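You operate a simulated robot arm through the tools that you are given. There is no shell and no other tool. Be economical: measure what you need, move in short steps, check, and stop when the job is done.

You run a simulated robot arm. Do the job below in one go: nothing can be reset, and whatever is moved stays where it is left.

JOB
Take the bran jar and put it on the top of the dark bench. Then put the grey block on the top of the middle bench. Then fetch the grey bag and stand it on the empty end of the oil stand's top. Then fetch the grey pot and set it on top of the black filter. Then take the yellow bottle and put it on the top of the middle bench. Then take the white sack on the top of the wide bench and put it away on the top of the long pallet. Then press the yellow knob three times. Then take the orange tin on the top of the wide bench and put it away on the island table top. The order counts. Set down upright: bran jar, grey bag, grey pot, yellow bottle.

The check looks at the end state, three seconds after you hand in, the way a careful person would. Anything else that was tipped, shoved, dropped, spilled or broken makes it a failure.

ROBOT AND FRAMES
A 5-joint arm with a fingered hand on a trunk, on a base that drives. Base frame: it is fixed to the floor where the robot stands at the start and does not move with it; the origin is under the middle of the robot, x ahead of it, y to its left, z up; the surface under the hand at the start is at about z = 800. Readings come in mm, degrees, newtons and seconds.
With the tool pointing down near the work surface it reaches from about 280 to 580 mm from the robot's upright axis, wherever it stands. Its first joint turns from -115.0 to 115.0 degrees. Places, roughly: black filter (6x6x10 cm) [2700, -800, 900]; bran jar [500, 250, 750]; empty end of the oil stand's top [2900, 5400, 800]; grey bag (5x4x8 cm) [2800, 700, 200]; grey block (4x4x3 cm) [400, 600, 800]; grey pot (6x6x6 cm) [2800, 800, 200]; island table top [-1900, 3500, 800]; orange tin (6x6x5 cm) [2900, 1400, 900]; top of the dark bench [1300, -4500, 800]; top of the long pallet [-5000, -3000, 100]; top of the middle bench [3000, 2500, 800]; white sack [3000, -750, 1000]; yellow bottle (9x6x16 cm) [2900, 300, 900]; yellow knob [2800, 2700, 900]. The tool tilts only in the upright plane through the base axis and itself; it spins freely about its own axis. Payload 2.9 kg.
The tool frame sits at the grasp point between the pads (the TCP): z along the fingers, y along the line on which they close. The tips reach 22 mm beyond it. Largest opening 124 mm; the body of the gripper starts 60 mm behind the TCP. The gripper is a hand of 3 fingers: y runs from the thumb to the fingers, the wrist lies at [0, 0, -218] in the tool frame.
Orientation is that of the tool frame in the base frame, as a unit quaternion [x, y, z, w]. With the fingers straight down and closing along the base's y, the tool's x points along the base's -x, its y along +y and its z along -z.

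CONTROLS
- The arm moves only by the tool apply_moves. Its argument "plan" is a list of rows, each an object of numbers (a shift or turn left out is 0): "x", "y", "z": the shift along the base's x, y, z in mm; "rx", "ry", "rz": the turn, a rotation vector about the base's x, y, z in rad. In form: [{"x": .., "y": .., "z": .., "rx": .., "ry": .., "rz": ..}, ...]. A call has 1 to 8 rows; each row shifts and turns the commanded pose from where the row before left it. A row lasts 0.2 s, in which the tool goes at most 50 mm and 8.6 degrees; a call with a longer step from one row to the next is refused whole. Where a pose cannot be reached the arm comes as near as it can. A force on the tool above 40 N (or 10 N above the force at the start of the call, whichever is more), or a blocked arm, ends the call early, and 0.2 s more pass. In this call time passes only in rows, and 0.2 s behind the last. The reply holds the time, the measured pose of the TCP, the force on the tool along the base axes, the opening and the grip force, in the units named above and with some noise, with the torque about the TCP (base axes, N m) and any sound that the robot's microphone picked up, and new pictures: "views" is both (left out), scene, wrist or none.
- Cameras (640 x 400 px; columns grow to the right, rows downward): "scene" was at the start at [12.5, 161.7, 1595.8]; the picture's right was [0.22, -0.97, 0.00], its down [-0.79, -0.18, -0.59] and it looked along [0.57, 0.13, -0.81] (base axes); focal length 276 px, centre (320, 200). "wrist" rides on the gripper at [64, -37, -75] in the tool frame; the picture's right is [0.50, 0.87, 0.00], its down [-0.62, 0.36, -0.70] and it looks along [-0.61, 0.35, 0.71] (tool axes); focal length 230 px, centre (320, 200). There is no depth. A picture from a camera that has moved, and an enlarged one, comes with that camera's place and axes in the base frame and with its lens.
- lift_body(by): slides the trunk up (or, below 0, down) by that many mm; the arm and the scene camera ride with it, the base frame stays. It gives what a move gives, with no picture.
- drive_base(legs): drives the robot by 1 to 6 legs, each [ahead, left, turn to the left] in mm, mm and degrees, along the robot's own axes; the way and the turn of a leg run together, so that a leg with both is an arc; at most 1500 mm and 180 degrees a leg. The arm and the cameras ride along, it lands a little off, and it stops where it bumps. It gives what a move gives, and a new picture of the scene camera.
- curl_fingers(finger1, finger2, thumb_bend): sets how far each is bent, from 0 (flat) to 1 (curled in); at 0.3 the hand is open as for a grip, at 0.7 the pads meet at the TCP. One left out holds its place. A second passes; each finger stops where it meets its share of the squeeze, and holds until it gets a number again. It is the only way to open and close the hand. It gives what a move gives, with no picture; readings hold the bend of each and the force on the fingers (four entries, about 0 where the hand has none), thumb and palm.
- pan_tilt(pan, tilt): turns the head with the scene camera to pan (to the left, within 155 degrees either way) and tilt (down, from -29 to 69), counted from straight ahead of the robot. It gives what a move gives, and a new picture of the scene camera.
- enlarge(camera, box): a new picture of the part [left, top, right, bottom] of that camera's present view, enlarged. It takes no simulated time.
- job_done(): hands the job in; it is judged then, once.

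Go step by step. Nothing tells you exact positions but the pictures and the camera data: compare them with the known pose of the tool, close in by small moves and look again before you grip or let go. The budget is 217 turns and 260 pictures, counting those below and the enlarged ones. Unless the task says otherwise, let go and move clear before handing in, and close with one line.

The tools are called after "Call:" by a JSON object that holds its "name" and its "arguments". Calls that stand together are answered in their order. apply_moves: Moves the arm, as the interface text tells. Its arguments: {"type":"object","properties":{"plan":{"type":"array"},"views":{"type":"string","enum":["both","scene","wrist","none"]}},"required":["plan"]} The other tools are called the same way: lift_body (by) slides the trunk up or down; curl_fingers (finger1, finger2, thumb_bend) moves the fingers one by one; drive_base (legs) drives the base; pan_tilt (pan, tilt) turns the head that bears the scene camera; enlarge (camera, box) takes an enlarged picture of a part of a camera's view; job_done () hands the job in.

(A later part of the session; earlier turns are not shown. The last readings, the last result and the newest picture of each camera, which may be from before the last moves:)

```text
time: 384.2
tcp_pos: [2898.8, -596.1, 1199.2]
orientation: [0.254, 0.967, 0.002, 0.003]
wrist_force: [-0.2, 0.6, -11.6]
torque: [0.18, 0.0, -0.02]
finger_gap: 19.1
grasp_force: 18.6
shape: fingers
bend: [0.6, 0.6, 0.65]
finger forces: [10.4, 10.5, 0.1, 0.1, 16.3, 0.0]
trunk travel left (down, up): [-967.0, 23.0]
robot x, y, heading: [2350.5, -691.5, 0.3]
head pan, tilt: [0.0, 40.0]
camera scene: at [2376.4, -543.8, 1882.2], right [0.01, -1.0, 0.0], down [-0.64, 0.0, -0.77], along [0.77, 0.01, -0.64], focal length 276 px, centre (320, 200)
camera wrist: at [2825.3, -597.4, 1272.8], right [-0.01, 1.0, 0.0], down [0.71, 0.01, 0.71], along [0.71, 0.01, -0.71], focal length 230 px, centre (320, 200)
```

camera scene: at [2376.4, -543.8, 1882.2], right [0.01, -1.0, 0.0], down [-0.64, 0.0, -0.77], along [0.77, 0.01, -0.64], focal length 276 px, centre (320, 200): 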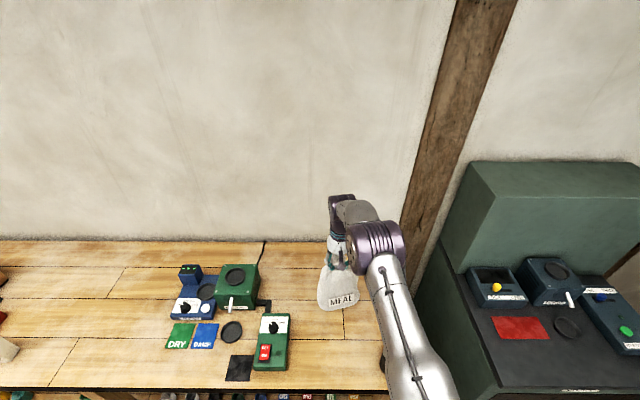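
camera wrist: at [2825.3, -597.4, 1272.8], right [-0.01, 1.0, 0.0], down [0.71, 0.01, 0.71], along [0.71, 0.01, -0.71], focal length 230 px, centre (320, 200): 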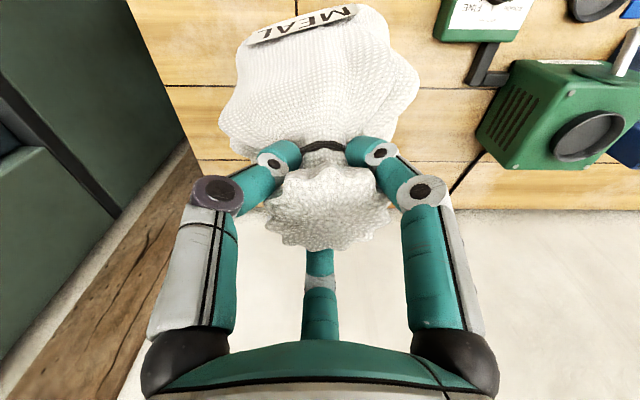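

Clear of everything, so I'll retreat, retract the arm, move to y of about −1370 and turn to face −x for the trip to the pallet.

Call:
{"name": "drive_base", "arguments": {"legs": [[-480, 0, 0]]}}

Call:
{"name": "apply_moves", "arguments": {"plan": [{"x": -45, "y": -25}, {"x": -45, "y": -25}, {"x": -40, "y": -25}, {"x": -30, "y": -20}], "views": "none"}}

Call:
{"name": "drive_base", "arguments": {"legs": [[0, -690, 0], [0, 0, 180]]}}

Call:
{"name": "pan_tilt", "arguments": {"pan": 0, "tilt": 20}}

```text
time: 387.1
tcp_pos: [2422.7, -598.9, 1197.7]
orientation: [0.254, 0.967, 0.0, 0.003]
wrist_force: [-0.7, 0.0, -11.6]
torque: [0.06, -0.06, 0.01]
finger_gap: 19.0
grasp_force: 18.6
shape: fingers
bend: [0.6, 0.6, 0.65]
finger forces: [10.7, 10.8, 0.0, 0.0, 15.6, 0.0]
trunk travel left (down, up): [-967.0, 23.0]
robot x, y, heading: [1869.5, -691.7, 0.6]
head pan, tilt: [0.0, 40.0]
camera scene: at [1901.5, -546.1, 1882.1], right [0.01, -1.0, 0.0], down [-0.64, 0.0, -0.76], along [0.76, 0.0, -0.64], focal length 276 px, centre (320, 200)
```

scene: 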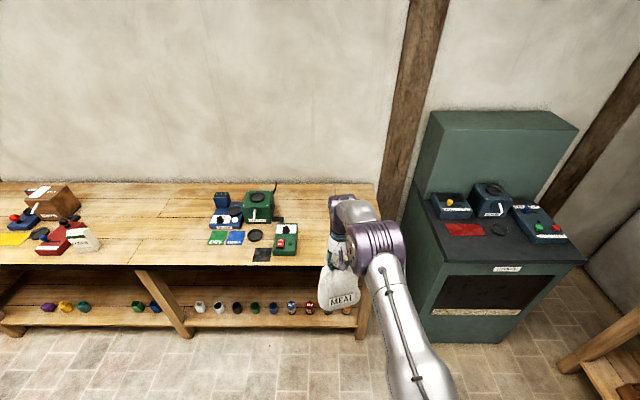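

```text
refused: row 1 steps farther than a row can; nothing moved
```

```text
time: 398.4
tcp_pos: [1329.5, -1516.3, 1198.2]
orientation: [0.976, -0.217, -0.003, 0.001]
wrist_force: [0.4, 1.1, -11.2]
torque: [-0.06, 0.03, 0.01]
finger_gap: 17.9
grasp_force: 17.0
shape: fingers
bend: [0.6, 0.6, 0.65]
finger forces: [9.3, 11.1, 0.0, 0.0, 14.3, 0.1]
trunk travel left (down, up): [-967.0, 23.0]
robot x, y, heading: [1872.8, -1378.9, -175.1]
head pan, tilt: [0.0, 40.0]
camera scene: at [1857.9, -1527.3, 1882.1], right [-0.09, 1.0, 0.0], down [0.64, 0.06, -0.77], along [-0.76, -0.07, -0.64], focal length 276 px, centre (320, 200)
```

scene: 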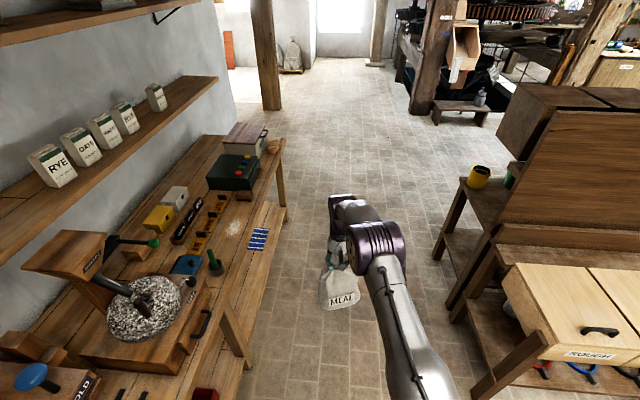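

```text
time: 399.2
tcp_pos: [1331.5, -1515.8, 1197.6]
orientation: [0.977, -0.215, -0.003, 0.001]
wrist_force: [-0.1, -0.3, -11.1]
torque: [-0.07, 0.01, -0.02]
finger_gap: 17.9
grasp_force: 17.8
shape: fingers
bend: [0.6, 0.6, 0.65]
finger forces: [9.7, 11.1, 0.1, 0.1, 14.3, 0.0]
trunk travel left (down, up): [-967.0, 23.0]
robot x, y, heading: [1871.0, -1381.3, -175.1]
head pan, tilt: [0.0, 20.0]
camera scene: at [1849.9, -1528.1, 1913.5], right [-0.09, 1.0, 0.0], down [0.34, 0.03, -0.94], along [-0.94, -0.08, -0.34], focal length 276 px, centre (320, 200)
```

scene: 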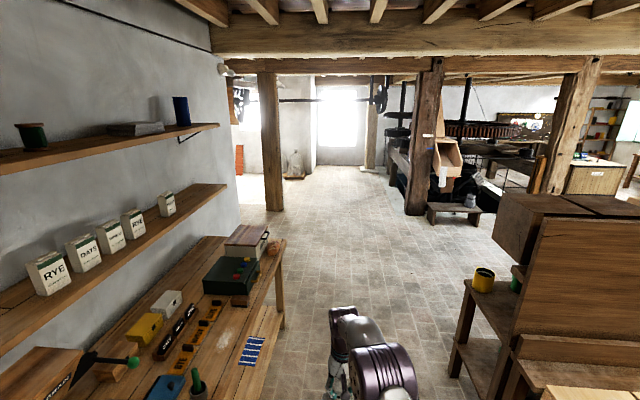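

The way to the pallet is clear: it's visible past the left post with a big sack on it. I'll retract the arm, straighten and drive down the corridor.

Call:
{"name": "apply_moves", "arguments": {"plan": [{"x": 40, "y": 15}, {"x": 40, "y": 15}, {"x": 40, "y": 15}, {"x": 40, "y": 15}], "views": "none"}}

Call:
{"name": "drive_base", "arguments": {"legs": [[0, 0, -4.9], [1500, 0, 0], [1500, 0, 0], [1500, 0, 0]]}}

```text
time: 400.2
tcp_pos: [1494.3, -1453.7, 1202.3]
orientation: [0.976, -0.216, -0.005, 0.001]
wrist_force: [-0.4, -0.9, -11.8]
torque: [-0.06, 0.0, -0.01]
finger_gap: 17.5
grasp_force: 17.5
shape: fingers
bend: [0.6, 0.6, 0.66]
finger forces: [10.7, 11.2, 0.1, 0.0, 13.3, 0.1]
trunk travel left (down, up): [-967.0, 23.0]
robot x, y, heading: [1868.2, -1377.4, -175.0]
head pan, tilt: [0.0, 20.0]
```

```text
time: 422.1
tcp_pos: [-2974.7, -1385.0, 1201.9]
orientation: [0.966, -0.257, -0.003, 0.0]
wrist_force: [0.6, -0.3, -11.8]
torque: [-0.03, -0.02, 0.01]
finger_gap: 17.3
grasp_force: 18.6
shape: fingers
bend: [0.6, 0.6, 0.66]
finger forces: [11.3, 11.9, 0.0, 0.0, 13.0, 0.0]
trunk travel left (down, up): [-967.0, 23.0]
robot x, y, heading: [-2588.6, -1345.7, 180.1]
head pan, tilt: [0.0, 20.0]
camera scene: at [-2624.6, -1489.5, 1913.6], right [0.0, 1.0, 0.0], down [0.34, 0.0, -0.94], along [-0.94, 0.0, -0.34], focal length 276 px, centre (320, 200)
```

scene: 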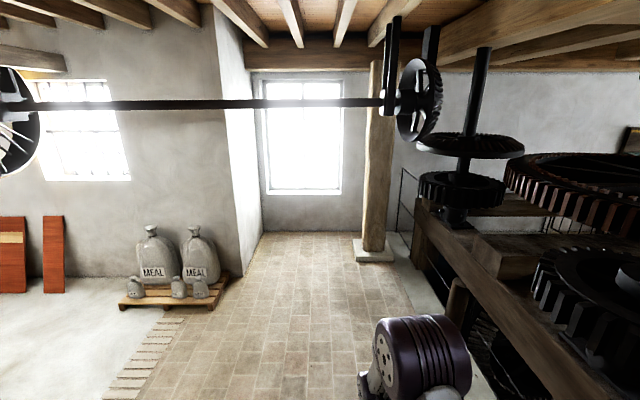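

The pallet spans x from −5340 to −4780 and y from −3395 to −2510, with two big and three small sacks on it. I'll drive closer to pick a free spot.

Call:
{"name": "drive_base", "arguments": {"legs": [[1350, 0, 0], [0, 1450, 0]]}}

Call:
{"name": "pan_tilt", "arguments": {"pan": 0, "tilt": 55}}

```text
time: 435.6
tcp_pos: [-4290.4, -2854.0, 1200.3]
orientation: [0.968, -0.251, -0.003, 0.001]
wrist_force: [0.0, -0.3, -11.8]
torque: [-0.04, -0.03, -0.02]
finger_gap: 17.3
grasp_force: 18.4
shape: fingers
bend: [0.6, 0.6, 0.66]
finger forces: [11.2, 12.1, 0.0, 0.1, 13.0, 0.1]
trunk travel left (down, up): [-967.0, 23.0]
robot x, y, heading: [-3909.9, -2808.6, -179.2]
head pan, tilt: [0.0, 20.0]
camera scene: at [-3939.3, -2952.7, 1913.6], right [-0.01, 1.0, 0.0], down [0.34, 0.0, -0.94], along [-0.94, -0.01, -0.34], focal length 276 px, centre (320, 200)
```

scene: 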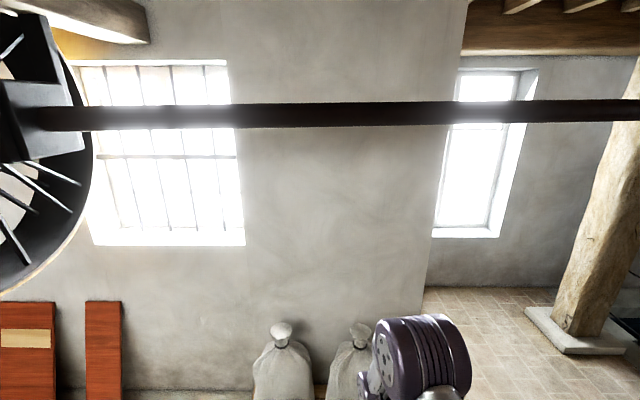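

```text
time: 436.6
tcp_pos: [-4290.9, -2852.9, 1201.7]
orientation: [0.968, -0.251, -0.002, 0.0]
wrist_force: [-0.2, -0.8, -11.2]
torque: [-0.08, 0.0, 0.01]
finger_gap: 17.4
grasp_force: 18.3
shape: fingers
bend: [0.6, 0.6, 0.66]
finger forces: [11.4, 12.1, 0.0, 0.1, 13.0, 0.0]
trunk travel left (down, up): [-967.0, 23.0]
robot x, y, heading: [-3908.2, -2811.2, -179.5]
head pan, tilt: [0.0, 55.0]
camera scene: at [-3918.3, -2952.8, 1861.6], right [-0.01, 1.0, 0.0], down [0.82, 0.01, -0.57], along [-0.57, -0.01, -0.82], focal length 276 px, centre (320, 200)
```

scene: 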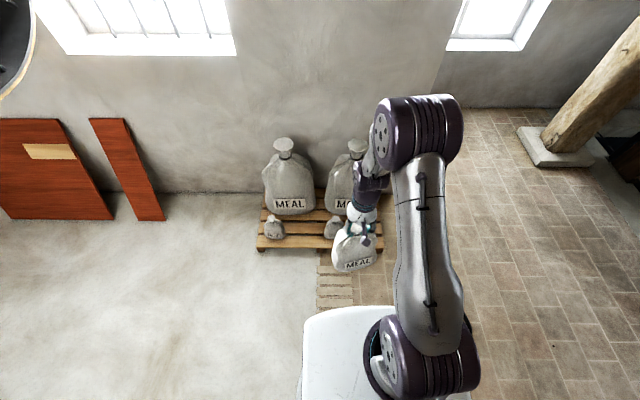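

There's a free spot between the left and middle small sacks at about (−4850, −3090). I'll lower the trunk here and approach straight.

Call:
{"name": "lift_body", "arguments": {"by": -400}}

Call:
{"name": "lift_body", "arguments": {"by": -250}}

Call:
{"name": "drive_base", "arguments": {"legs": [[0, 240, 0], [330, 0, 0]]}}

Call:
{"name": "apply_moves", "arguments": {"plan": [{"x": -20}], "views": "wrist"}}

```text
time: 440.4
tcp_pos: [-4290.2, -2854.8, 802.7]
orientation: [0.968, -0.252, -0.003, 0.001]
wrist_force: [-0.2, 1.1, -12.2]
torque: [-0.04, -0.02, 0.02]
finger_gap: 17.3
grasp_force: 18.5
shape: fingers
bend: [0.6, 0.6, 0.66]
finger forces: [11.4, 12.3, 0.0, 0.1, 12.9, 0.0]
trunk travel left (down, up): [-567.0, 423.0]
robot x, y, heading: [-3906.6, -2809.0, -179.4]
head pan, tilt: [0.0, 55.0]
```

```text
time: 443.0
tcp_pos: [-4290.3, -2854.2, 551.1]
orientation: [0.968, -0.252, -0.002, 0.001]
wrist_force: [-0.2, -0.2, -10.8]
torque: [-0.07, -0.01, -0.02]
finger_gap: 17.1
grasp_force: 18.3
shape: fingers
bend: [0.6, 0.6, 0.66]
finger forces: [11.5, 12.2, 0.0, 0.1, 12.8, 0.0]
trunk travel left (down, up): [-317.0, 673.0]
robot x, y, heading: [-3905.0, -2807.5, -179.3]
head pan, tilt: [0.0, 55.0]
```

```text
time: 446.6
tcp_pos: [-4617.2, -3095.4, 553.5]
orientation: [0.968, -0.252, -0.003, 0.002]
wrist_force: [-1.2, -0.3, -11.5]
torque: [-0.02, 0.01, 0.01]
finger_gap: 17.0
grasp_force: 18.3
shape: fingers
bend: [0.6, 0.59, 0.65]
finger forces: [11.3, 12.1, 0.0, 0.0, 12.8, 0.0]
trunk travel left (down, up): [-317.0, 673.0]
robot x, y, heading: [-4233.3, -3048.9, -179.3]
head pan, tilt: [0.0, 55.0]
camera scene: at [-4244.0, -3195.2, 1211.5], right [-0.01, 1.0, 0.0], down [0.82, 0.01, -0.57], along [-0.57, -0.01, -0.82], focal length 276 px, centre (320, 200)
```

scene: 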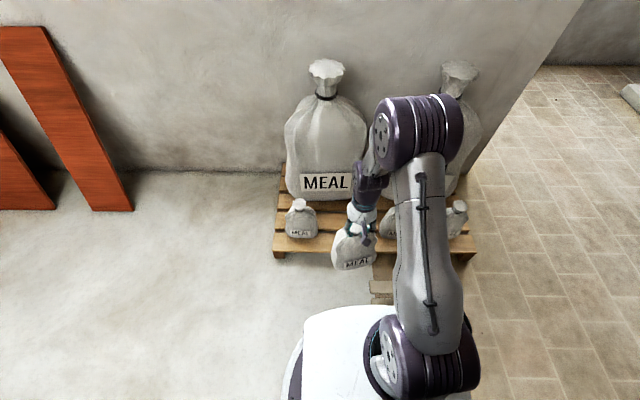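

```text
time: 446.9
tcp_pos: [-4635.6, -3095.4, 551.7]
orientation: [0.968, -0.252, -0.003, 0.001]
wrist_force: [0.3, -1.0, -10.9]
torque: [-0.1, -0.06, 0.02]
finger_gap: 16.7
grasp_force: 17.5
shape: fingers
bend: [0.6, 0.59, 0.65]
finger forces: [11.1, 11.6, 0.0, 0.0, 12.2, 0.1]
trunk travel left (down, up): [-317.0, 673.0]
robot x, y, heading: [-4230.5, -3052.4, -179.4]
head pan, tilt: [0.0, 55.0]
camera wrist: at [-4561.4, -3094.8, 625.0], right [0.01, -1.0, 0.0], down [-0.71, -0.01, 0.71], along [-0.71, -0.01, -0.71], focal length 230 px, centre (320, 200)
```

wrist: 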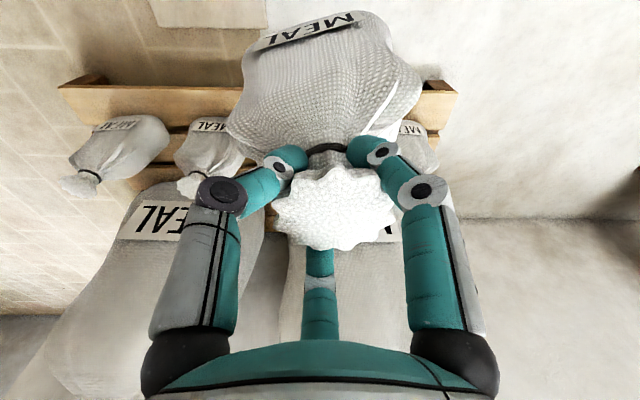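

The gap between the small sacks is centred at y of about −3070, and the pallet's front edge is at x of about −4740. I'll move in and lower.

Call:
{"name": "drive_base", "arguments": {"legs": [[125, -15, 0]]}}

Call:
{"name": "apply_moves", "arguments": {"plan": [{"x": -30}, {"x": -30}, {"x": -30}], "views": "none"}}

Call:
{"name": "lift_body", "arguments": {"by": -180}}

Call:
{"name": "apply_moves", "arguments": {"plan": [{"z": -5}], "views": "both"}}

```text
time: 448.2
tcp_pos: [-4764.0, -3081.1, 551.4]
orientation: [0.968, -0.252, -0.003, 0.001]
wrist_force: [-0.5, 1.2, -11.8]
torque: [-0.03, 0.04, -0.01]
finger_gap: 16.7
grasp_force: 17.8
shape: fingers
bend: [0.6, 0.59, 0.65]
finger forces: [11.5, 12.2, 0.1, 0.0, 12.0, 0.0]
trunk travel left (down, up): [-317.0, 673.0]
robot x, y, heading: [-4359.8, -3034.3, -179.7]
head pan, tilt: [0.0, 55.0]
camera scene: at [-4370.4, -3181.3, 1211.5], right [-0.01, 1.0, 0.0], down [0.82, 0.01, -0.57], along [-0.57, -0.01, -0.82], focal length 276 px, centre (320, 200)
```

scene: 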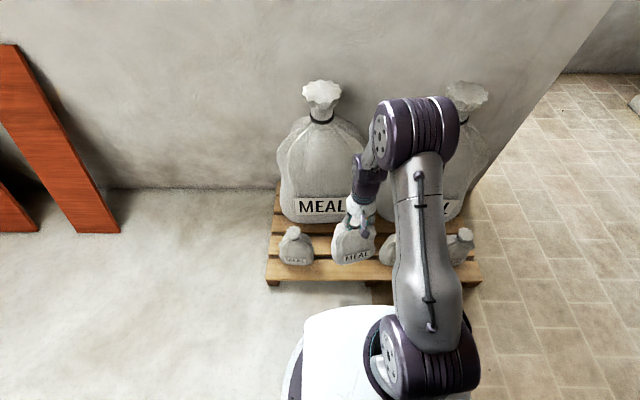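

```text
time: 449.0
tcp_pos: [-4854.1, -3080.7, 549.6]
orientation: [0.968, -0.252, -0.003, 0.001]
wrist_force: [0.1, -0.2, -12.0]
torque: [-0.04, -0.1, -0.02]
finger_gap: 16.6
grasp_force: 17.8
shape: fingers
bend: [0.59, 0.59, 0.65]
finger forces: [12.0, 12.6, 0.0, 0.0, 11.6, 0.0]
trunk travel left (down, up): [-317.0, 673.0]
robot x, y, heading: [-4364.7, -3036.6, -179.3]
head pan, tilt: [0.0, 55.0]
```

```text
time: 451.0
tcp_pos: [-4852.6, -3081.4, 370.1]
orientation: [0.968, -0.253, -0.003, 0.001]
wrist_force: [0.5, -0.1, -11.7]
torque: [-0.01, -0.02, -0.02]
finger_gap: 16.5
grasp_force: 18.5
shape: fingers
bend: [0.59, 0.59, 0.65]
finger forces: [12.4, 12.8, 0.0, 0.0, 11.8, 0.1]
trunk travel left (down, up): [-137.0, 853.0]
robot x, y, heading: [-4361.3, -3038.0, -179.3]
head pan, tilt: [0.0, 55.0]
```

```text
time: 451.4
tcp_pos: [-4853.6, -3081.6, 367.1]
orientation: [0.968, -0.253, -0.003, 0.002]
wrist_force: [-0.3, -0.6, -12.5]
torque: [0.01, -0.06, 0.03]
finger_gap: 16.5
grasp_force: 18.7
shape: fingers
bend: [0.59, 0.59, 0.65]
finger forces: [12.5, 12.9, 0.0, 0.0, 11.7, 0.0]
trunk travel left (down, up): [-137.0, 853.0]
robot x, y, heading: [-4356.2, -3032.2, -179.4]
head pan, tilt: [0.0, 55.0]
camera scene: at [-4370.0, -3181.4, 1031.5], right [-0.01, 1.0, 0.0], down [0.82, 0.01, -0.57], along [-0.57, -0.01, -0.82], focal length 276 px, centre (320, 200)
camera wrist: at [-4777.8, -3080.0, 440.2], right [0.01, -1.0, 0.0], down [-0.71, -0.01, 0.71], along [-0.71, -0.01, -0.71], focal length 230 px, centre (320, 200)
```

scene: 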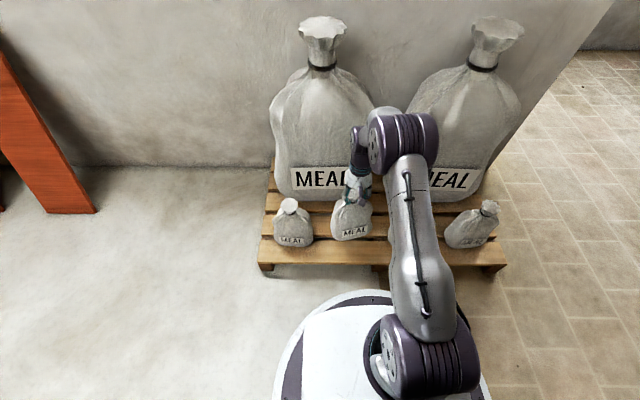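
wrist: 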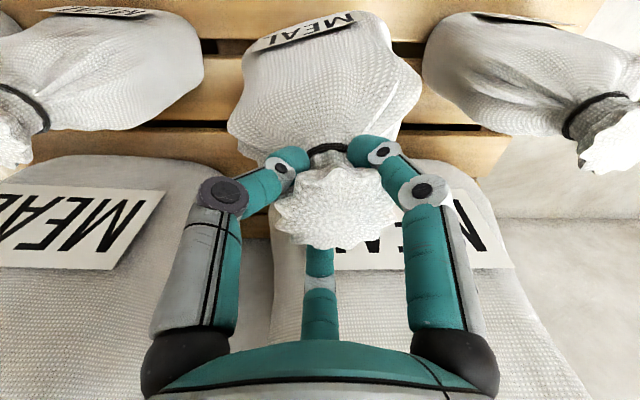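

The sack hangs between its neighbours with room on both sides. I'll lower to contact.

Call:
{"name": "apply_moves", "arguments": {"plan": [{"z": -10}, {"z": -8}, {"z": -6}, {"z": -5}, {"z": -5}, {"z": -5}], "views": "none"}}

```text
time: 452.8
tcp_pos: [-4854.3, -3080.3, 326.3]
orientation: [0.968, -0.252, -0.003, 0.0]
wrist_force: [1.4, 0.7, -10.5]
torque: [-0.02, -0.02, 0.06]
finger_gap: 16.6
grasp_force: 18.5
shape: fingers
bend: [0.59, 0.59, 0.65]
finger forces: [12.4, 13.0, 0.0, 0.0, 11.7, 0.1]
trunk travel left (down, up): [-137.0, 853.0]
robot x, y, heading: [-4360.4, -3037.1, -179.6]
head pan, tilt: [0.0, 55.0]
```

Call:
{"name": "apply_moves", "arguments": {"plan": [{"z": -5}, {"z": -4}, {"z": -4}, {"z": -4}, {"z": -4}], "views": "both"}}

```text
time: 454.0
tcp_pos: [-4853.7, -3080.3, 306.9]
orientation: [0.968, -0.252, -0.004, 0.002]
wrist_force: [0.4, 2.3, -4.9]
torque: [0.02, -0.01, -0.01]
finger_gap: 16.5
grasp_force: 18.6
shape: fingers
bend: [0.59, 0.59, 0.65]
finger forces: [12.0, 12.8, 0.0, 0.0, 12.7, 0.0]
trunk travel left (down, up): [-137.0, 853.0]
robot x, y, heading: [-4362.8, -3037.6, -179.4]
head pan, tilt: [0.0, 55.0]
camera scene: at [-4369.4, -3181.2, 1031.7], right [-0.01, 1.0, 0.0], down [0.82, 0.01, -0.57], along [-0.57, -0.01, -0.82], focal length 276 px, centre (320, 200)
camera wrist: at [-4778.0, -3078.4, 380.8], right [0.01, -1.0, 0.0], down [-0.71, -0.01, 0.71], along [-0.71, -0.01, -0.71], focal length 230 px, centre (320, 200)
```

scene: 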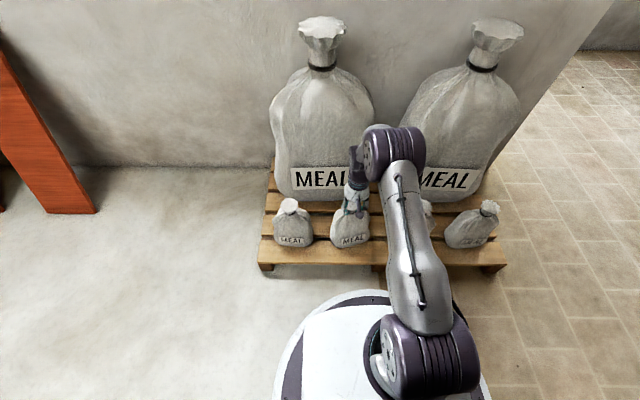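
wrist: 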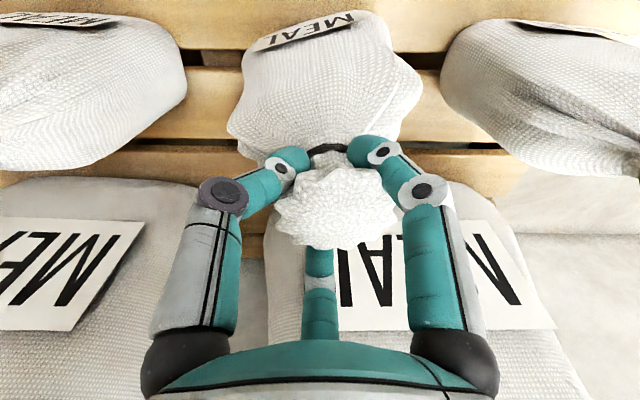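

Contact is starting, so I'll seat it a little more.

Call:
{"name": "apply_moves", "arguments": {"plan": [{"z": -3}, {"z": -3}, {"z": -2}], "views": "none"}}

```text
time: 454.8
tcp_pos: [-4852.3, -3079.1, 300.7]
orientation: [0.967, -0.253, -0.005, 0.002]
wrist_force: [4.7, 14.2, 30.9]
torque: [0.12, 0.01, -0.05]
finger_gap: 15.3
grasp_force: 23.2
shape: fingers
bend: [0.59, 0.58, 0.64]
finger forces: [13.3, 14.7, 0.0, 0.0, 18.3, 0.1]
trunk travel left (down, up): [-137.0, 853.0]
robot x, y, heading: [-4357.8, -3035.1, -179.6]
head pan, tilt: [0.0, 55.0]
```

Call:
{"name": "apply_moves", "arguments": {"plan": [{"z": 2.5}], "views": "none"}}

Call:
{"name": "curl_fingers", "arguments": {"finger1": 0.5, "finger2": 0.5, "thumb_bend": 0.5}}

Call:
{"name": "curl_fingers", "arguments": {"finger1": 0.33, "finger2": 0.33, "thumb_bend": 0.33}}

Call:
{"name": "apply_moves", "arguments": {"plan": [{"z": 20}, {"z": 30}, {"z": 40}, {"z": 45}], "views": "both"}}

```text
time: 455.2
tcp_pos: [-4852.9, -3080.7, 302.0]
orientation: [0.968, -0.253, -0.004, 0.002]
wrist_force: [3.9, 11.0, 19.9]
torque: [0.09, 0.03, -0.07]
finger_gap: 15.5
grasp_force: 21.2
shape: fingers
bend: [0.59, 0.58, 0.64]
finger forces: [12.9, 14.4, 0.0, 0.0, 16.4, 0.0]
trunk travel left (down, up): [-137.0, 853.0]
robot x, y, heading: [-4357.1, -3034.9, -179.3]
head pan, tilt: [0.0, 55.0]
```

```text
time: 456.2
tcp_pos: [-4853.1, -3079.1, 302.3]
orientation: [0.968, -0.252, -0.004, 0.0]
wrist_force: [0.3, -0.3, -0.9]
torque: [0.01, -0.04, 0.01]
finger_gap: 49.0
grasp_force: 0.0
shape: fingers
bend: [0.5, 0.5, 0.5]
finger forces: [0.0, 0.0, 0.0, 0.0, 0.0, 0.0]
trunk travel left (down, up): [-137.0, 853.0]
robot x, y, heading: [-4358.2, -3034.2, -179.4]
head pan, tilt: [0.0, 55.0]
```

```text
time: 457.2
tcp_pos: [-4852.4, -3079.4, 301.6]
orientation: [0.968, -0.253, -0.003, 0.001]
wrist_force: [0.0, -0.6, 0.3]
torque: [-0.01, 0.01, -0.02]
finger_gap: 95.7
grasp_force: 0.1
shape: fingers
bend: [0.33, 0.33, 0.33]
finger forces: [0.0, 0.0, 0.1, 0.0, 0.0, 0.1]
trunk travel left (down, up): [-137.0, 853.0]
robot x, y, heading: [-4357.3, -3033.6, -179.4]
head pan, tilt: [0.0, 55.0]
```

```text
time: 458.2
tcp_pos: [-4853.5, -3081.7, 437.4]
orientation: [0.968, -0.252, -0.003, 0.002]
wrist_force: [0.5, -0.3, -0.4]
torque: [0.01, -0.01, 0.0]
finger_gap: 95.8
grasp_force: 0.0
shape: fingers
bend: [0.33, 0.33, 0.33]
finger forces: [0.0, 0.0, 0.1, 0.0, 0.0, 0.1]
trunk travel left (down, up): [-137.0, 853.0]
robot x, y, heading: [-4359.3, -3034.9, -179.4]
head pan, tilt: [0.0, 55.0]
camera scene: at [-4369.0, -3181.3, 1031.5], right [-0.01, 1.0, 0.0], down [0.82, 0.01, -0.57], along [-0.57, -0.01, -0.82], focal length 276 px, centre (320, 200)
camera wrist: at [-4778.3, -3080.5, 511.1], right [0.01, -1.0, 0.0], down [-0.71, -0.01, 0.71], along [-0.71, -0.01, -0.71], focal length 230 px, centre (320, 200)
```

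scene: 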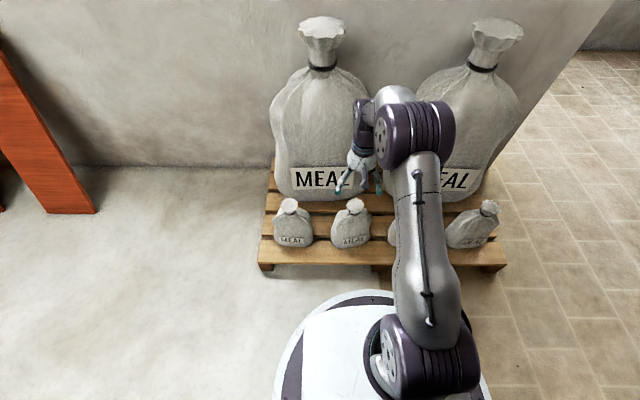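
wrist: 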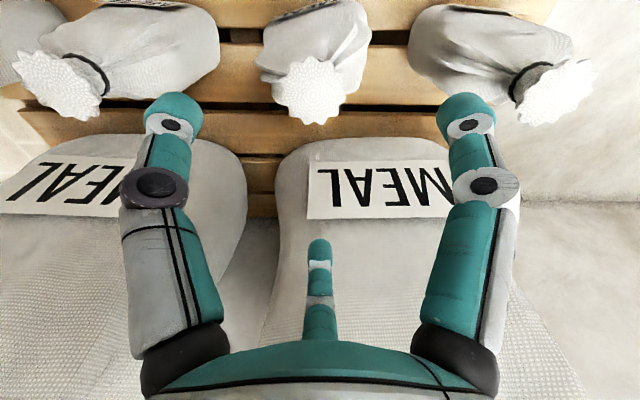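

The white sack stands on the pallet. I'll back out, raise the trunk, retract the arm, and head back for the yellow knob.

Call:
{"name": "drive_base", "arguments": {"legs": [[-600, 0, 0]]}}

Call:
{"name": "lift_body", "arguments": {"by": 400}}

Call:
{"name": "lift_body", "arguments": {"by": 200}}

Call:
{"name": "apply_moves", "arguments": {"plan": [{"x": 35}, {"x": 35}, {"x": 35}], "views": "none"}}

Call:
{"name": "drive_base", "arguments": {"legs": [[0, -1500, -0.5], [0, 0, -180], [1500, 0, 0], [1000, 1000, 0]]}}

```text
time: 461.6
tcp_pos: [-4260.1, -3077.9, 437.0]
orientation: [0.969, -0.246, -0.004, 0.001]
wrist_force: [0.0, 0.9, 0.6]
torque: [0.03, 0.01, 0.01]
finger_gap: 95.6
grasp_force: 0.0
shape: fingers
bend: [0.33, 0.33, 0.33]
finger forces: [0.0, 0.0, 0.0, 0.0, 0.0, 0.1]
trunk travel left (down, up): [-137.0, 853.0]
robot x, y, heading: [-3766.6, -3026.6, -178.7]
head pan, tilt: [0.0, 55.0]
camera scene: at [-3774.1, -3171.5, 1031.6], right [-0.02, 1.0, 0.0], down [0.82, 0.02, -0.57], along [-0.57, -0.01, -0.82], focal length 276 px, centre (320, 200)
```

scene: 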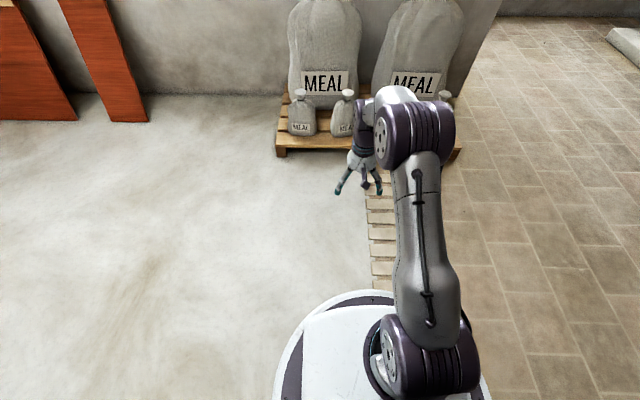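

```text
time: 465.4
tcp_pos: [-4260.3, -3077.7, 837.7]
orientation: [0.969, -0.246, -0.004, 0.001]
wrist_force: [0.1, 0.6, -0.6]
torque: [-0.04, -0.03, 0.0]
finger_gap: 95.9
grasp_force: 0.1
shape: fingers
bend: [0.33, 0.33, 0.33]
finger forces: [0.0, 0.0, 0.1, 0.1, 0.0, 0.1]
trunk travel left (down, up): [-537.0, 453.0]
robot x, y, heading: [-3764.2, -3029.1, -178.8]
head pan, tilt: [0.0, 55.0]
```

```text
time: 467.6
tcp_pos: [-4259.7, -3078.7, 1036.7]
orientation: [0.969, -0.246, -0.004, 0.001]
wrist_force: [-0.1, -0.1, 0.1]
torque: [0.03, -0.01, 0.01]
finger_gap: 95.9
grasp_force: 0.1
shape: fingers
bend: [0.33, 0.33, 0.33]
finger forces: [0.0, 0.0, 0.1, 0.1, 0.1, 0.0]
trunk travel left (down, up): [-737.0, 253.0]
robot x, y, heading: [-3767.0, -3027.1, -178.7]
head pan, tilt: [0.0, 55.0]
```

```text
time: 468.4
tcp_pos: [-4155.9, -3079.5, 1035.5]
orientation: [0.969, -0.246, -0.004, 0.002]
wrist_force: [-0.4, -0.1, 0.8]
torque: [0.0, 0.01, -0.02]
finger_gap: 95.6
grasp_force: 0.0
shape: fingers
bend: [0.33, 0.33, 0.33]
finger forces: [0.0, 0.1, 0.0, 0.0, 0.0, 0.1]
trunk travel left (down, up): [-737.0, 253.0]
robot x, y, heading: [-3767.5, -3028.5, -178.6]
head pan, tilt: [0.0, 55.0]
```

```text
time: 497.0
tcp_pos: [-902.3, -491.8, 1033.6]
orientation: [0.258, 0.966, 0.001, 0.004]
wrist_force: [0.1, -0.5, -0.1]
torque: [0.01, 0.02, -0.02]
finger_gap: 95.8
grasp_force: 0.1
shape: fingers
bend: [0.33, 0.33, 0.33]
finger forces: [0.0, 0.0, 0.1, 0.0, 0.0, 0.1]
trunk travel left (down, up): [-737.0, 253.0]
robot x, y, heading: [-1292.5, -536.4, -0.2]
head pan, tilt: [0.0, 55.0]
camera scene: at [-1279.5, -389.6, 1631.5], right [0.0, -1.0, 0.0], down [-0.82, 0.0, -0.57], along [0.57, 0.0, -0.82], focal length 276 px, centre (320, 200)
```

scene: 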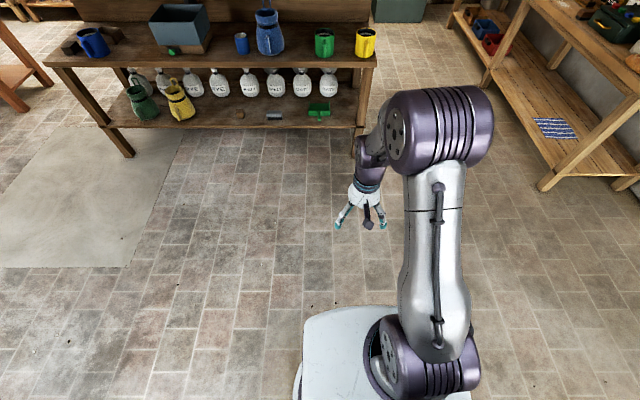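

Call:
{"name": "drive_base", "arguments": {"legs": [[400, 1000, 0], [0, 1256, 0], [1450, 0, 0], [1420, 0, 0], [0, 850, 0]]}}

Call:
{"name": "pan_tilt", "arguments": {"pan": 0, "tilt": 42}}

```text
time: 526.0
tcp_pos: [2248.4, 2790.9, 1034.9]
orientation: [0.221, 0.975, 0.002, 0.004]
wrist_force: [-0.4, 0.4, 0.1]
torque: [0.0, 0.04, -0.02]
finger_gap: 95.7
grasp_force: 0.2
shape: fingers
bend: [0.33, 0.33, 0.33]
finger forces: [0.0, 0.0, 0.0, 0.0, 0.1, 0.1]
trunk travel left (down, up): [-737.0, 253.0]
robot x, y, heading: [1864.3, 2720.5, 4.6]
head pan, tilt: [0.0, 55.0]
camera scene: at [1864.4, 2862.4, 1631.5], right [0.08, -1.0, 0.0], down [-0.82, -0.06, -0.57], along [0.57, 0.04, -0.82], focal length 276 px, centre (320, 200)
```

scene: 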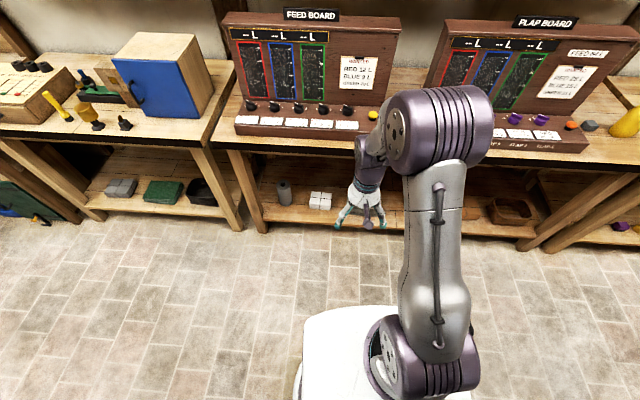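

```text
time: 526.8
tcp_pos: [2249.1, 2789.6, 1033.9]
orientation: [0.22, 0.975, 0.002, 0.003]
wrist_force: [0.0, 1.0, 0.1]
torque: [0.0, -0.01, 0.04]
finger_gap: 95.6
grasp_force: 0.1
shape: fingers
bend: [0.33, 0.33, 0.33]
finger forces: [0.1, 0.0, 0.1, 0.0, 0.1, 0.1]
trunk travel left (down, up): [-737.0, 253.0]
robot x, y, heading: [1860.2, 2713.4, 4.3]
head pan, tilt: [0.0, 42.0]
camera scene: at [1875.9, 2863.0, 1649.2], right [0.08, -1.0, 0.0], down [-0.67, -0.05, -0.74], along [0.74, 0.06, -0.67], focal length 276 px, centre (320, 200)
```

scene: 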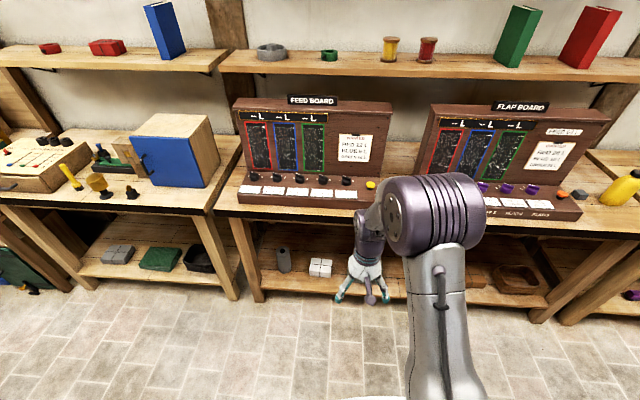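

The yellow knob is at about (2815, 2718), at the right end of the FEED BOARD. I'll straighten up and approach for a close look.

Call:
{"name": "drive_base", "arguments": {"legs": [[0, 0, -4.4], [380, -30, 0]]}}

Call:
{"name": "apply_moves", "arguments": {"plan": [{"z": 5}], "views": "wrist"}}

Call:
{"name": "enlarge", "arguments": {"camera": "scene", "box": [280, 150, 440, 270]}}

```text
time: 529.7
tcp_pos: [2638.7, 2730.0, 1033.7]
orientation: [0.256, 0.967, 0.002, 0.003]
wrist_force: [-0.4, -0.6, -0.1]
torque: [-0.02, -0.02, 0.01]
finger_gap: 95.6
grasp_force: 0.0
shape: fingers
bend: [0.33, 0.33, 0.33]
finger forces: [0.1, 0.0, 0.0, 0.1, 0.0, 0.0]
trunk travel left (down, up): [-737.0, 253.0]
robot x, y, heading: [2250.1, 2688.3, 0.2]
head pan, tilt: [0.0, 42.0]
camera scene: at [2274.1, 2832.8, 1649.3], right [0.0, -1.0, 0.0], down [-0.67, 0.0, -0.74], along [0.74, 0.0, -0.67], focal length 276 px, centre (320, 200)
```

scene: 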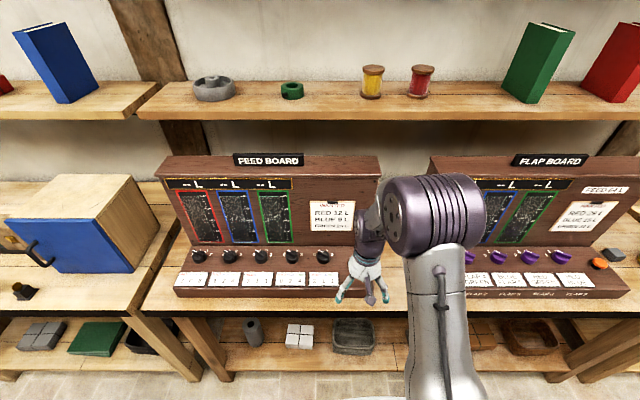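

```text
time: 530.1
tcp_pos: [2638.8, 2730.9, 1038.3]
orientation: [0.257, 0.967, 0.003, 0.003]
wrist_force: [0.1, 0.0, -0.8]
torque: [0.01, 0.0, 0.03]
finger_gap: 95.9
grasp_force: 0.1
shape: fingers
bend: [0.33, 0.33, 0.33]
finger forces: [0.0, 0.1, 0.0, 0.1, 0.0, 0.0]
trunk travel left (down, up): [-737.0, 253.0]
robot x, y, heading: [2245.2, 2689.5, 0.2]
head pan, tilt: [0.0, 42.0]
camera wrist: at [2566.2, 2730.5, 1113.1], right [-0.01, 1.0, 0.0], down [0.71, 0.0, 0.71], along [0.71, 0.0, -0.71], focal length 230 px, centre (320, 200)
```

wrist: 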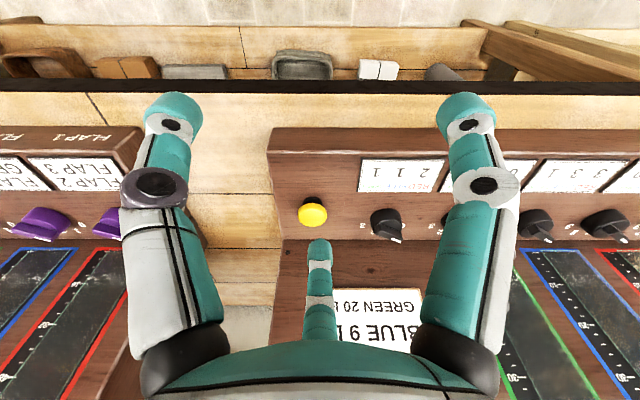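

```text
3.33 times, centred on (360, 210) of scene
camera zoom: at [2272.9, 2832.8, 1649.3], right [0.0, -1.0, 0.0], down [-0.67, 0.0, -0.74], along [0.74, 0.0, -0.67], focal length 920 px, centre (187, 167)
```

zoom: 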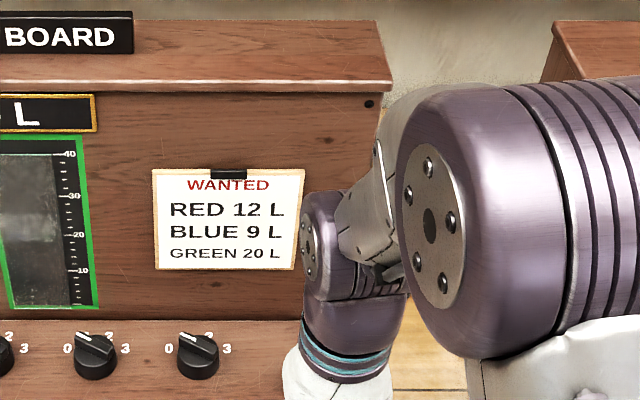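

The knob is about 34 mm wide, a mushroom button on the console's deck, near (2775, 2722). I'll close the fingers to make a pressing tip and move nearer to triangulate it.

Call:
{"name": "curl_fingers", "arguments": {"finger1": 0.72, "finger2": 0.72, "thumb_bend": 0.72}}

Call:
{"name": "apply_moves", "arguments": {"plan": [{"x": 35, "y": -4}, {"x": 35, "y": -4}], "views": "wrist"}}

Call:
{"name": "enlarge", "arguments": {"camera": "wrist", "box": [230, 60, 410, 190]}}

```text
time: 531.1
tcp_pos: [2639.5, 2730.1, 1039.4]
orientation: [0.256, 0.967, 0.002, 0.004]
wrist_force: [0.5, -0.3, -0.2]
torque: [0.01, 0.04, 0.01]
finger_gap: 0.1
grasp_force: 0.1
shape: fingers
bend: [0.71, 0.71, 0.71]
finger forces: [0.1, 0.0, 0.0, 0.0, 0.0, 0.1]
trunk travel left (down, up): [-737.0, 253.0]
robot x, y, heading: [2248.6, 2689.0, 0.2]
head pan, tilt: [0.0, 42.0]
```

```text
time: 531.7
tcp_pos: [2710.7, 2723.7, 1037.2]
orientation: [0.257, 0.966, 0.001, 0.003]
wrist_force: [0.2, -0.2, -0.9]
torque: [0.02, 0.02, 0.01]
finger_gap: 0.0
grasp_force: 0.0
shape: fingers
bend: [0.71, 0.71, 0.71]
finger forces: [0.1, 0.0, 0.0, 0.1, 0.0, 0.1]
trunk travel left (down, up): [-737.0, 253.0]
robot x, y, heading: [2249.8, 2686.9, 0.0]
head pan, tilt: [0.0, 42.0]
camera wrist: at [2637.6, 2723.9, 1112.2], right [-0.01, 1.0, 0.0], down [0.71, 0.0, 0.71], along [0.71, 0.0, -0.71], focal length 230 px, centre (320, 200)
```

wrist: 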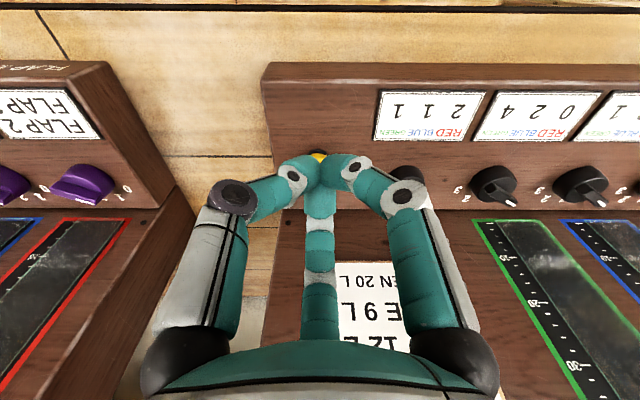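

```text
3.08 times, centred on (320, 125) of wrist
camera zoom: at [2637.6, 2723.9, 1112.2], right [-0.01, 1.0, 0.0], down [0.71, 0.0, 0.71], along [0.71, 0.0, -0.71], focal length 708 px, centre (320, 431)
```

zoom: 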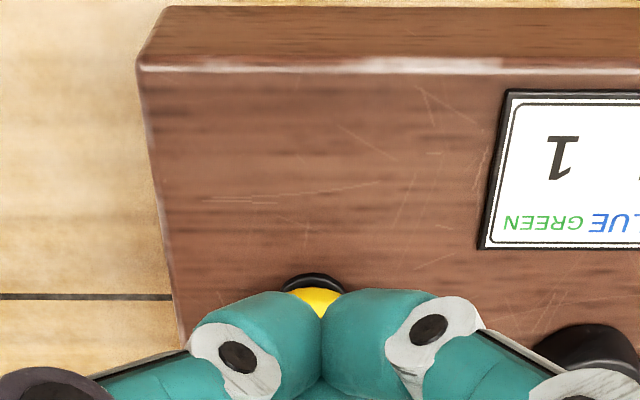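

Triangulated: the knob's centre is about (2786, 2722) with its top near z = 918. I'll move above it and come down close.

Call:
{"name": "apply_moves", "arguments": {"plan": [{"x": 38, "y": -1}, {"x": 37, "y": -1}, {"z": -30}, {"z": -30}], "views": "both"}}

Call:
{"name": "enlarge", "arguments": {"camera": "scene", "box": [290, 180, 450, 300]}}

```text
time: 532.7
tcp_pos: [2785.5, 2720.4, 978.2]
orientation: [0.256, 0.967, 0.001, 0.003]
wrist_force: [1.0, 0.7, 0.1]
torque: [0.0, -0.03, -0.01]
finger_gap: 0.0
grasp_force: 0.0
shape: fingers
bend: [0.71, 0.71, 0.71]
finger forces: [0.0, 0.0, 0.0, 0.1, 0.0, 0.1]
trunk travel left (down, up): [-737.0, 253.0]
robot x, y, heading: [2246.2, 2686.8, 0.4]
head pan, tilt: [0.0, 42.0]
camera scene: at [2274.9, 2832.8, 1649.3], right [0.0, -1.0, 0.0], down [-0.67, 0.0, -0.74], along [0.74, 0.0, -0.67], focal length 276 px, centre (320, 200)
camera wrist: at [2712.4, 2720.4, 1051.8], right [-0.01, 1.0, 0.0], down [0.71, 0.0, 0.71], along [0.71, 0.0, -0.71], focal length 230 px, centre (320, 200)
```

scene: 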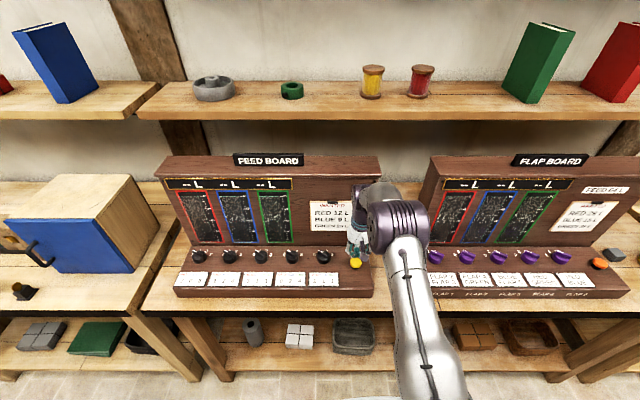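
wrist: 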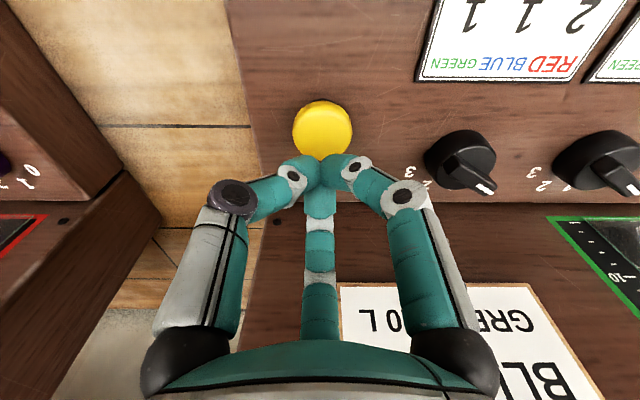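

```text
3.33 times, centred on (370, 240) of scene
camera zoom: at [2274.9, 2832.8, 1649.3], right [0.0, -1.0, 0.0], down [-0.67, 0.0, -0.74], along [0.74, 0.0, -0.67], focal length 920 px, centre (153, 67)
```

zoom: 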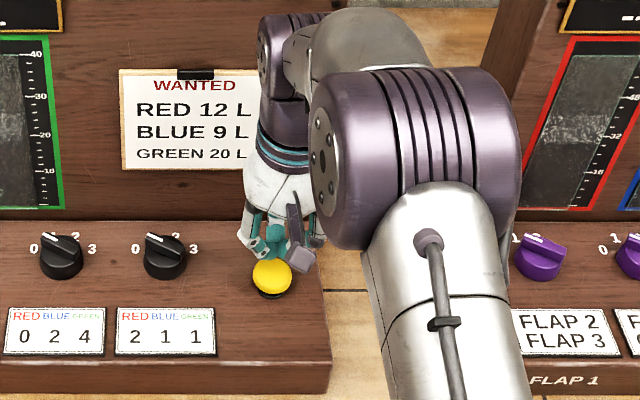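

The knob's centre refines to (2780, 2722, 926). I'll centre on it and come down in small steps until it clicks.

Call:
{"name": "apply_moves", "arguments": {"plan": [{"x": -5, "y": 1, "z": -10}, {"z": -6}, {"z": -4}, {"z": -3}, {"z": -3}], "views": "wrist"}}

```text
time: 533.9
tcp_pos: [2780.7, 2721.9, 952.7]
orientation: [0.256, 0.967, 0.002, 0.004]
wrist_force: [0.4, -0.5, 0.2]
torque: [-0.02, -0.02, 0.02]
finger_gap: 0.0
grasp_force: 0.2
shape: fingers
bend: [0.71, 0.71, 0.71]
finger forces: [0.1, 0.0, 0.1, 0.0, 0.1, 0.0]
trunk travel left (down, up): [-737.0, 253.0]
robot x, y, heading: [2248.6, 2689.7, 0.2]
head pan, tilt: [0.0, 42.0]
camera wrist: at [2706.2, 2721.8, 1026.9], right [-0.01, 1.0, 0.0], down [0.71, 0.0, 0.71], along [0.71, 0.0, -0.71], focal length 230 px, centre (320, 200)
```

wrist: 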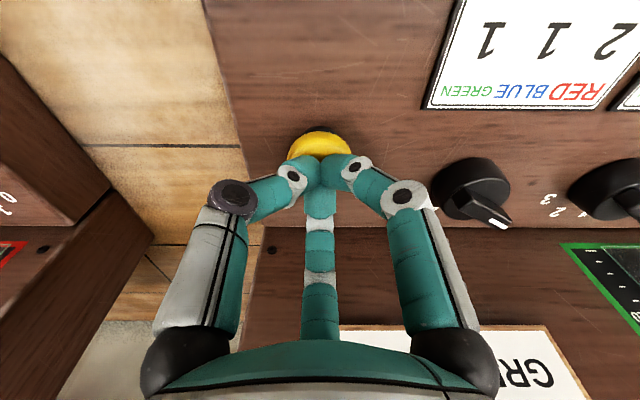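

Call:
{"name": "apply_moves", "arguments": {"plan": [{"z": -3}, {"z": -3}, {"z": -3}, {"z": -2}, {"z": -2}], "views": "wrist"}}

```text
time: 535.1
tcp_pos: [2779.0, 2721.0, 943.1]
orientation: [0.256, 0.967, 0.003, 0.008]
wrist_force: [6.7, -0.6, 40.4]
torque: [-0.08, -0.08, 0.05]
finger_gap: 0.0
grasp_force: 27.4
shape: fingers
bend: [0.73, 0.73, 0.73]
finger forces: [14.5, 14.9, 0.0, 0.1, 25.7, 0.0]
trunk travel left (down, up): [-737.0, 253.0]
robot x, y, heading: [2251.2, 2684.8, 0.2]
head pan, tilt: [0.0, 42.0]
heard: click
camera wrist: at [2704.4, 2720.8, 1016.8], right [-0.01, 1.0, 0.0], down [0.7, 0.0, 0.71], along [0.71, 0.0, -0.7], focal length 230 px, centre (320, 200)
```

wrist: 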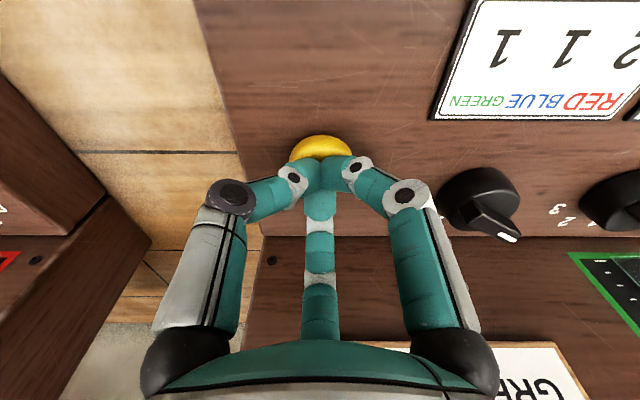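

That's one click. I'll release fully before pressing again.

Call:
{"name": "apply_moves", "arguments": {"plan": [{"z": 8}, {"z": 8}], "views": "none"}}

Call:
{"name": "apply_moves", "arguments": {"plan": [{"z": -6}, {"z": -4}, {"z": -3}, {"z": -2}], "views": "none"}}

```text
time: 535.7
tcp_pos: [2777.8, 2721.9, 954.7]
orientation: [0.256, 0.967, 0.001, 0.003]
wrist_force: [0.0, 0.4, -0.1]
torque: [-0.02, -0.02, 0.0]
finger_gap: 0.0
grasp_force: 0.0
shape: fingers
bend: [0.71, 0.71, 0.71]
finger forces: [0.0, 0.0, 0.0, 0.0, 0.0, 0.2]
trunk travel left (down, up): [-737.0, 253.0]
robot x, y, heading: [2248.5, 2688.2, 0.0]
head pan, tilt: [0.0, 42.0]
```

```text
time: 536.7
tcp_pos: [2778.2, 2720.6, 944.0]
orientation: [0.257, 0.966, 0.003, 0.008]
wrist_force: [2.0, -2.1, 34.4]
torque: [-0.11, 0.01, 0.02]
finger_gap: 0.0
grasp_force: 23.5
shape: fingers
bend: [0.72, 0.72, 0.72]
finger forces: [11.6, 11.4, 0.0, 0.0, 23.4, 0.1]
trunk travel left (down, up): [-737.0, 253.0]
robot x, y, heading: [2248.8, 2687.8, 0.2]
head pan, tilt: [0.0, 42.0]
heard: click
```

That's the second click. Releasing and pressing once more.

Call:
{"name": "apply_moves", "arguments": {"plan": [{"z": 8}, {"z": 8}], "views": "none"}}

Call:
{"name": "apply_moves", "arguments": {"plan": [{"z": -6}, {"z": -5}, {"z": -3}, {"z": -2}], "views": "none"}}

```text
time: 537.3
tcp_pos: [2778.9, 2721.6, 954.6]
orientation: [0.256, 0.967, 0.001, 0.001]
wrist_force: [-0.1, -0.3, 0.6]
torque: [0.0, -0.01, 0.04]
finger_gap: 0.0
grasp_force: 0.0
shape: fingers
bend: [0.71, 0.71, 0.71]
finger forces: [0.0, 0.0, 0.0, 0.0, 0.0, 0.0]
trunk travel left (down, up): [-737.0, 253.0]
robot x, y, heading: [2249.5, 2690.0, 0.2]
head pan, tilt: [0.0, 42.0]
```

```text
time: 538.3
tcp_pos: [2777.3, 2722.1, 943.9]
orientation: [0.255, 0.967, 0.002, 0.008]
wrist_force: [6.6, -1.4, 35.2]
torque: [-0.04, -0.11, 0.02]
finger_gap: 0.0
grasp_force: 25.1
shape: fingers
bend: [0.73, 0.73, 0.73]
finger forces: [13.5, 14.4, 0.0, 0.1, 22.8, 0.0]
trunk travel left (down, up): [-737.0, 253.0]
robot x, y, heading: [2250.0, 2688.1, 0.2]
head pan, tilt: [0.0, 42.0]
heard: click
```

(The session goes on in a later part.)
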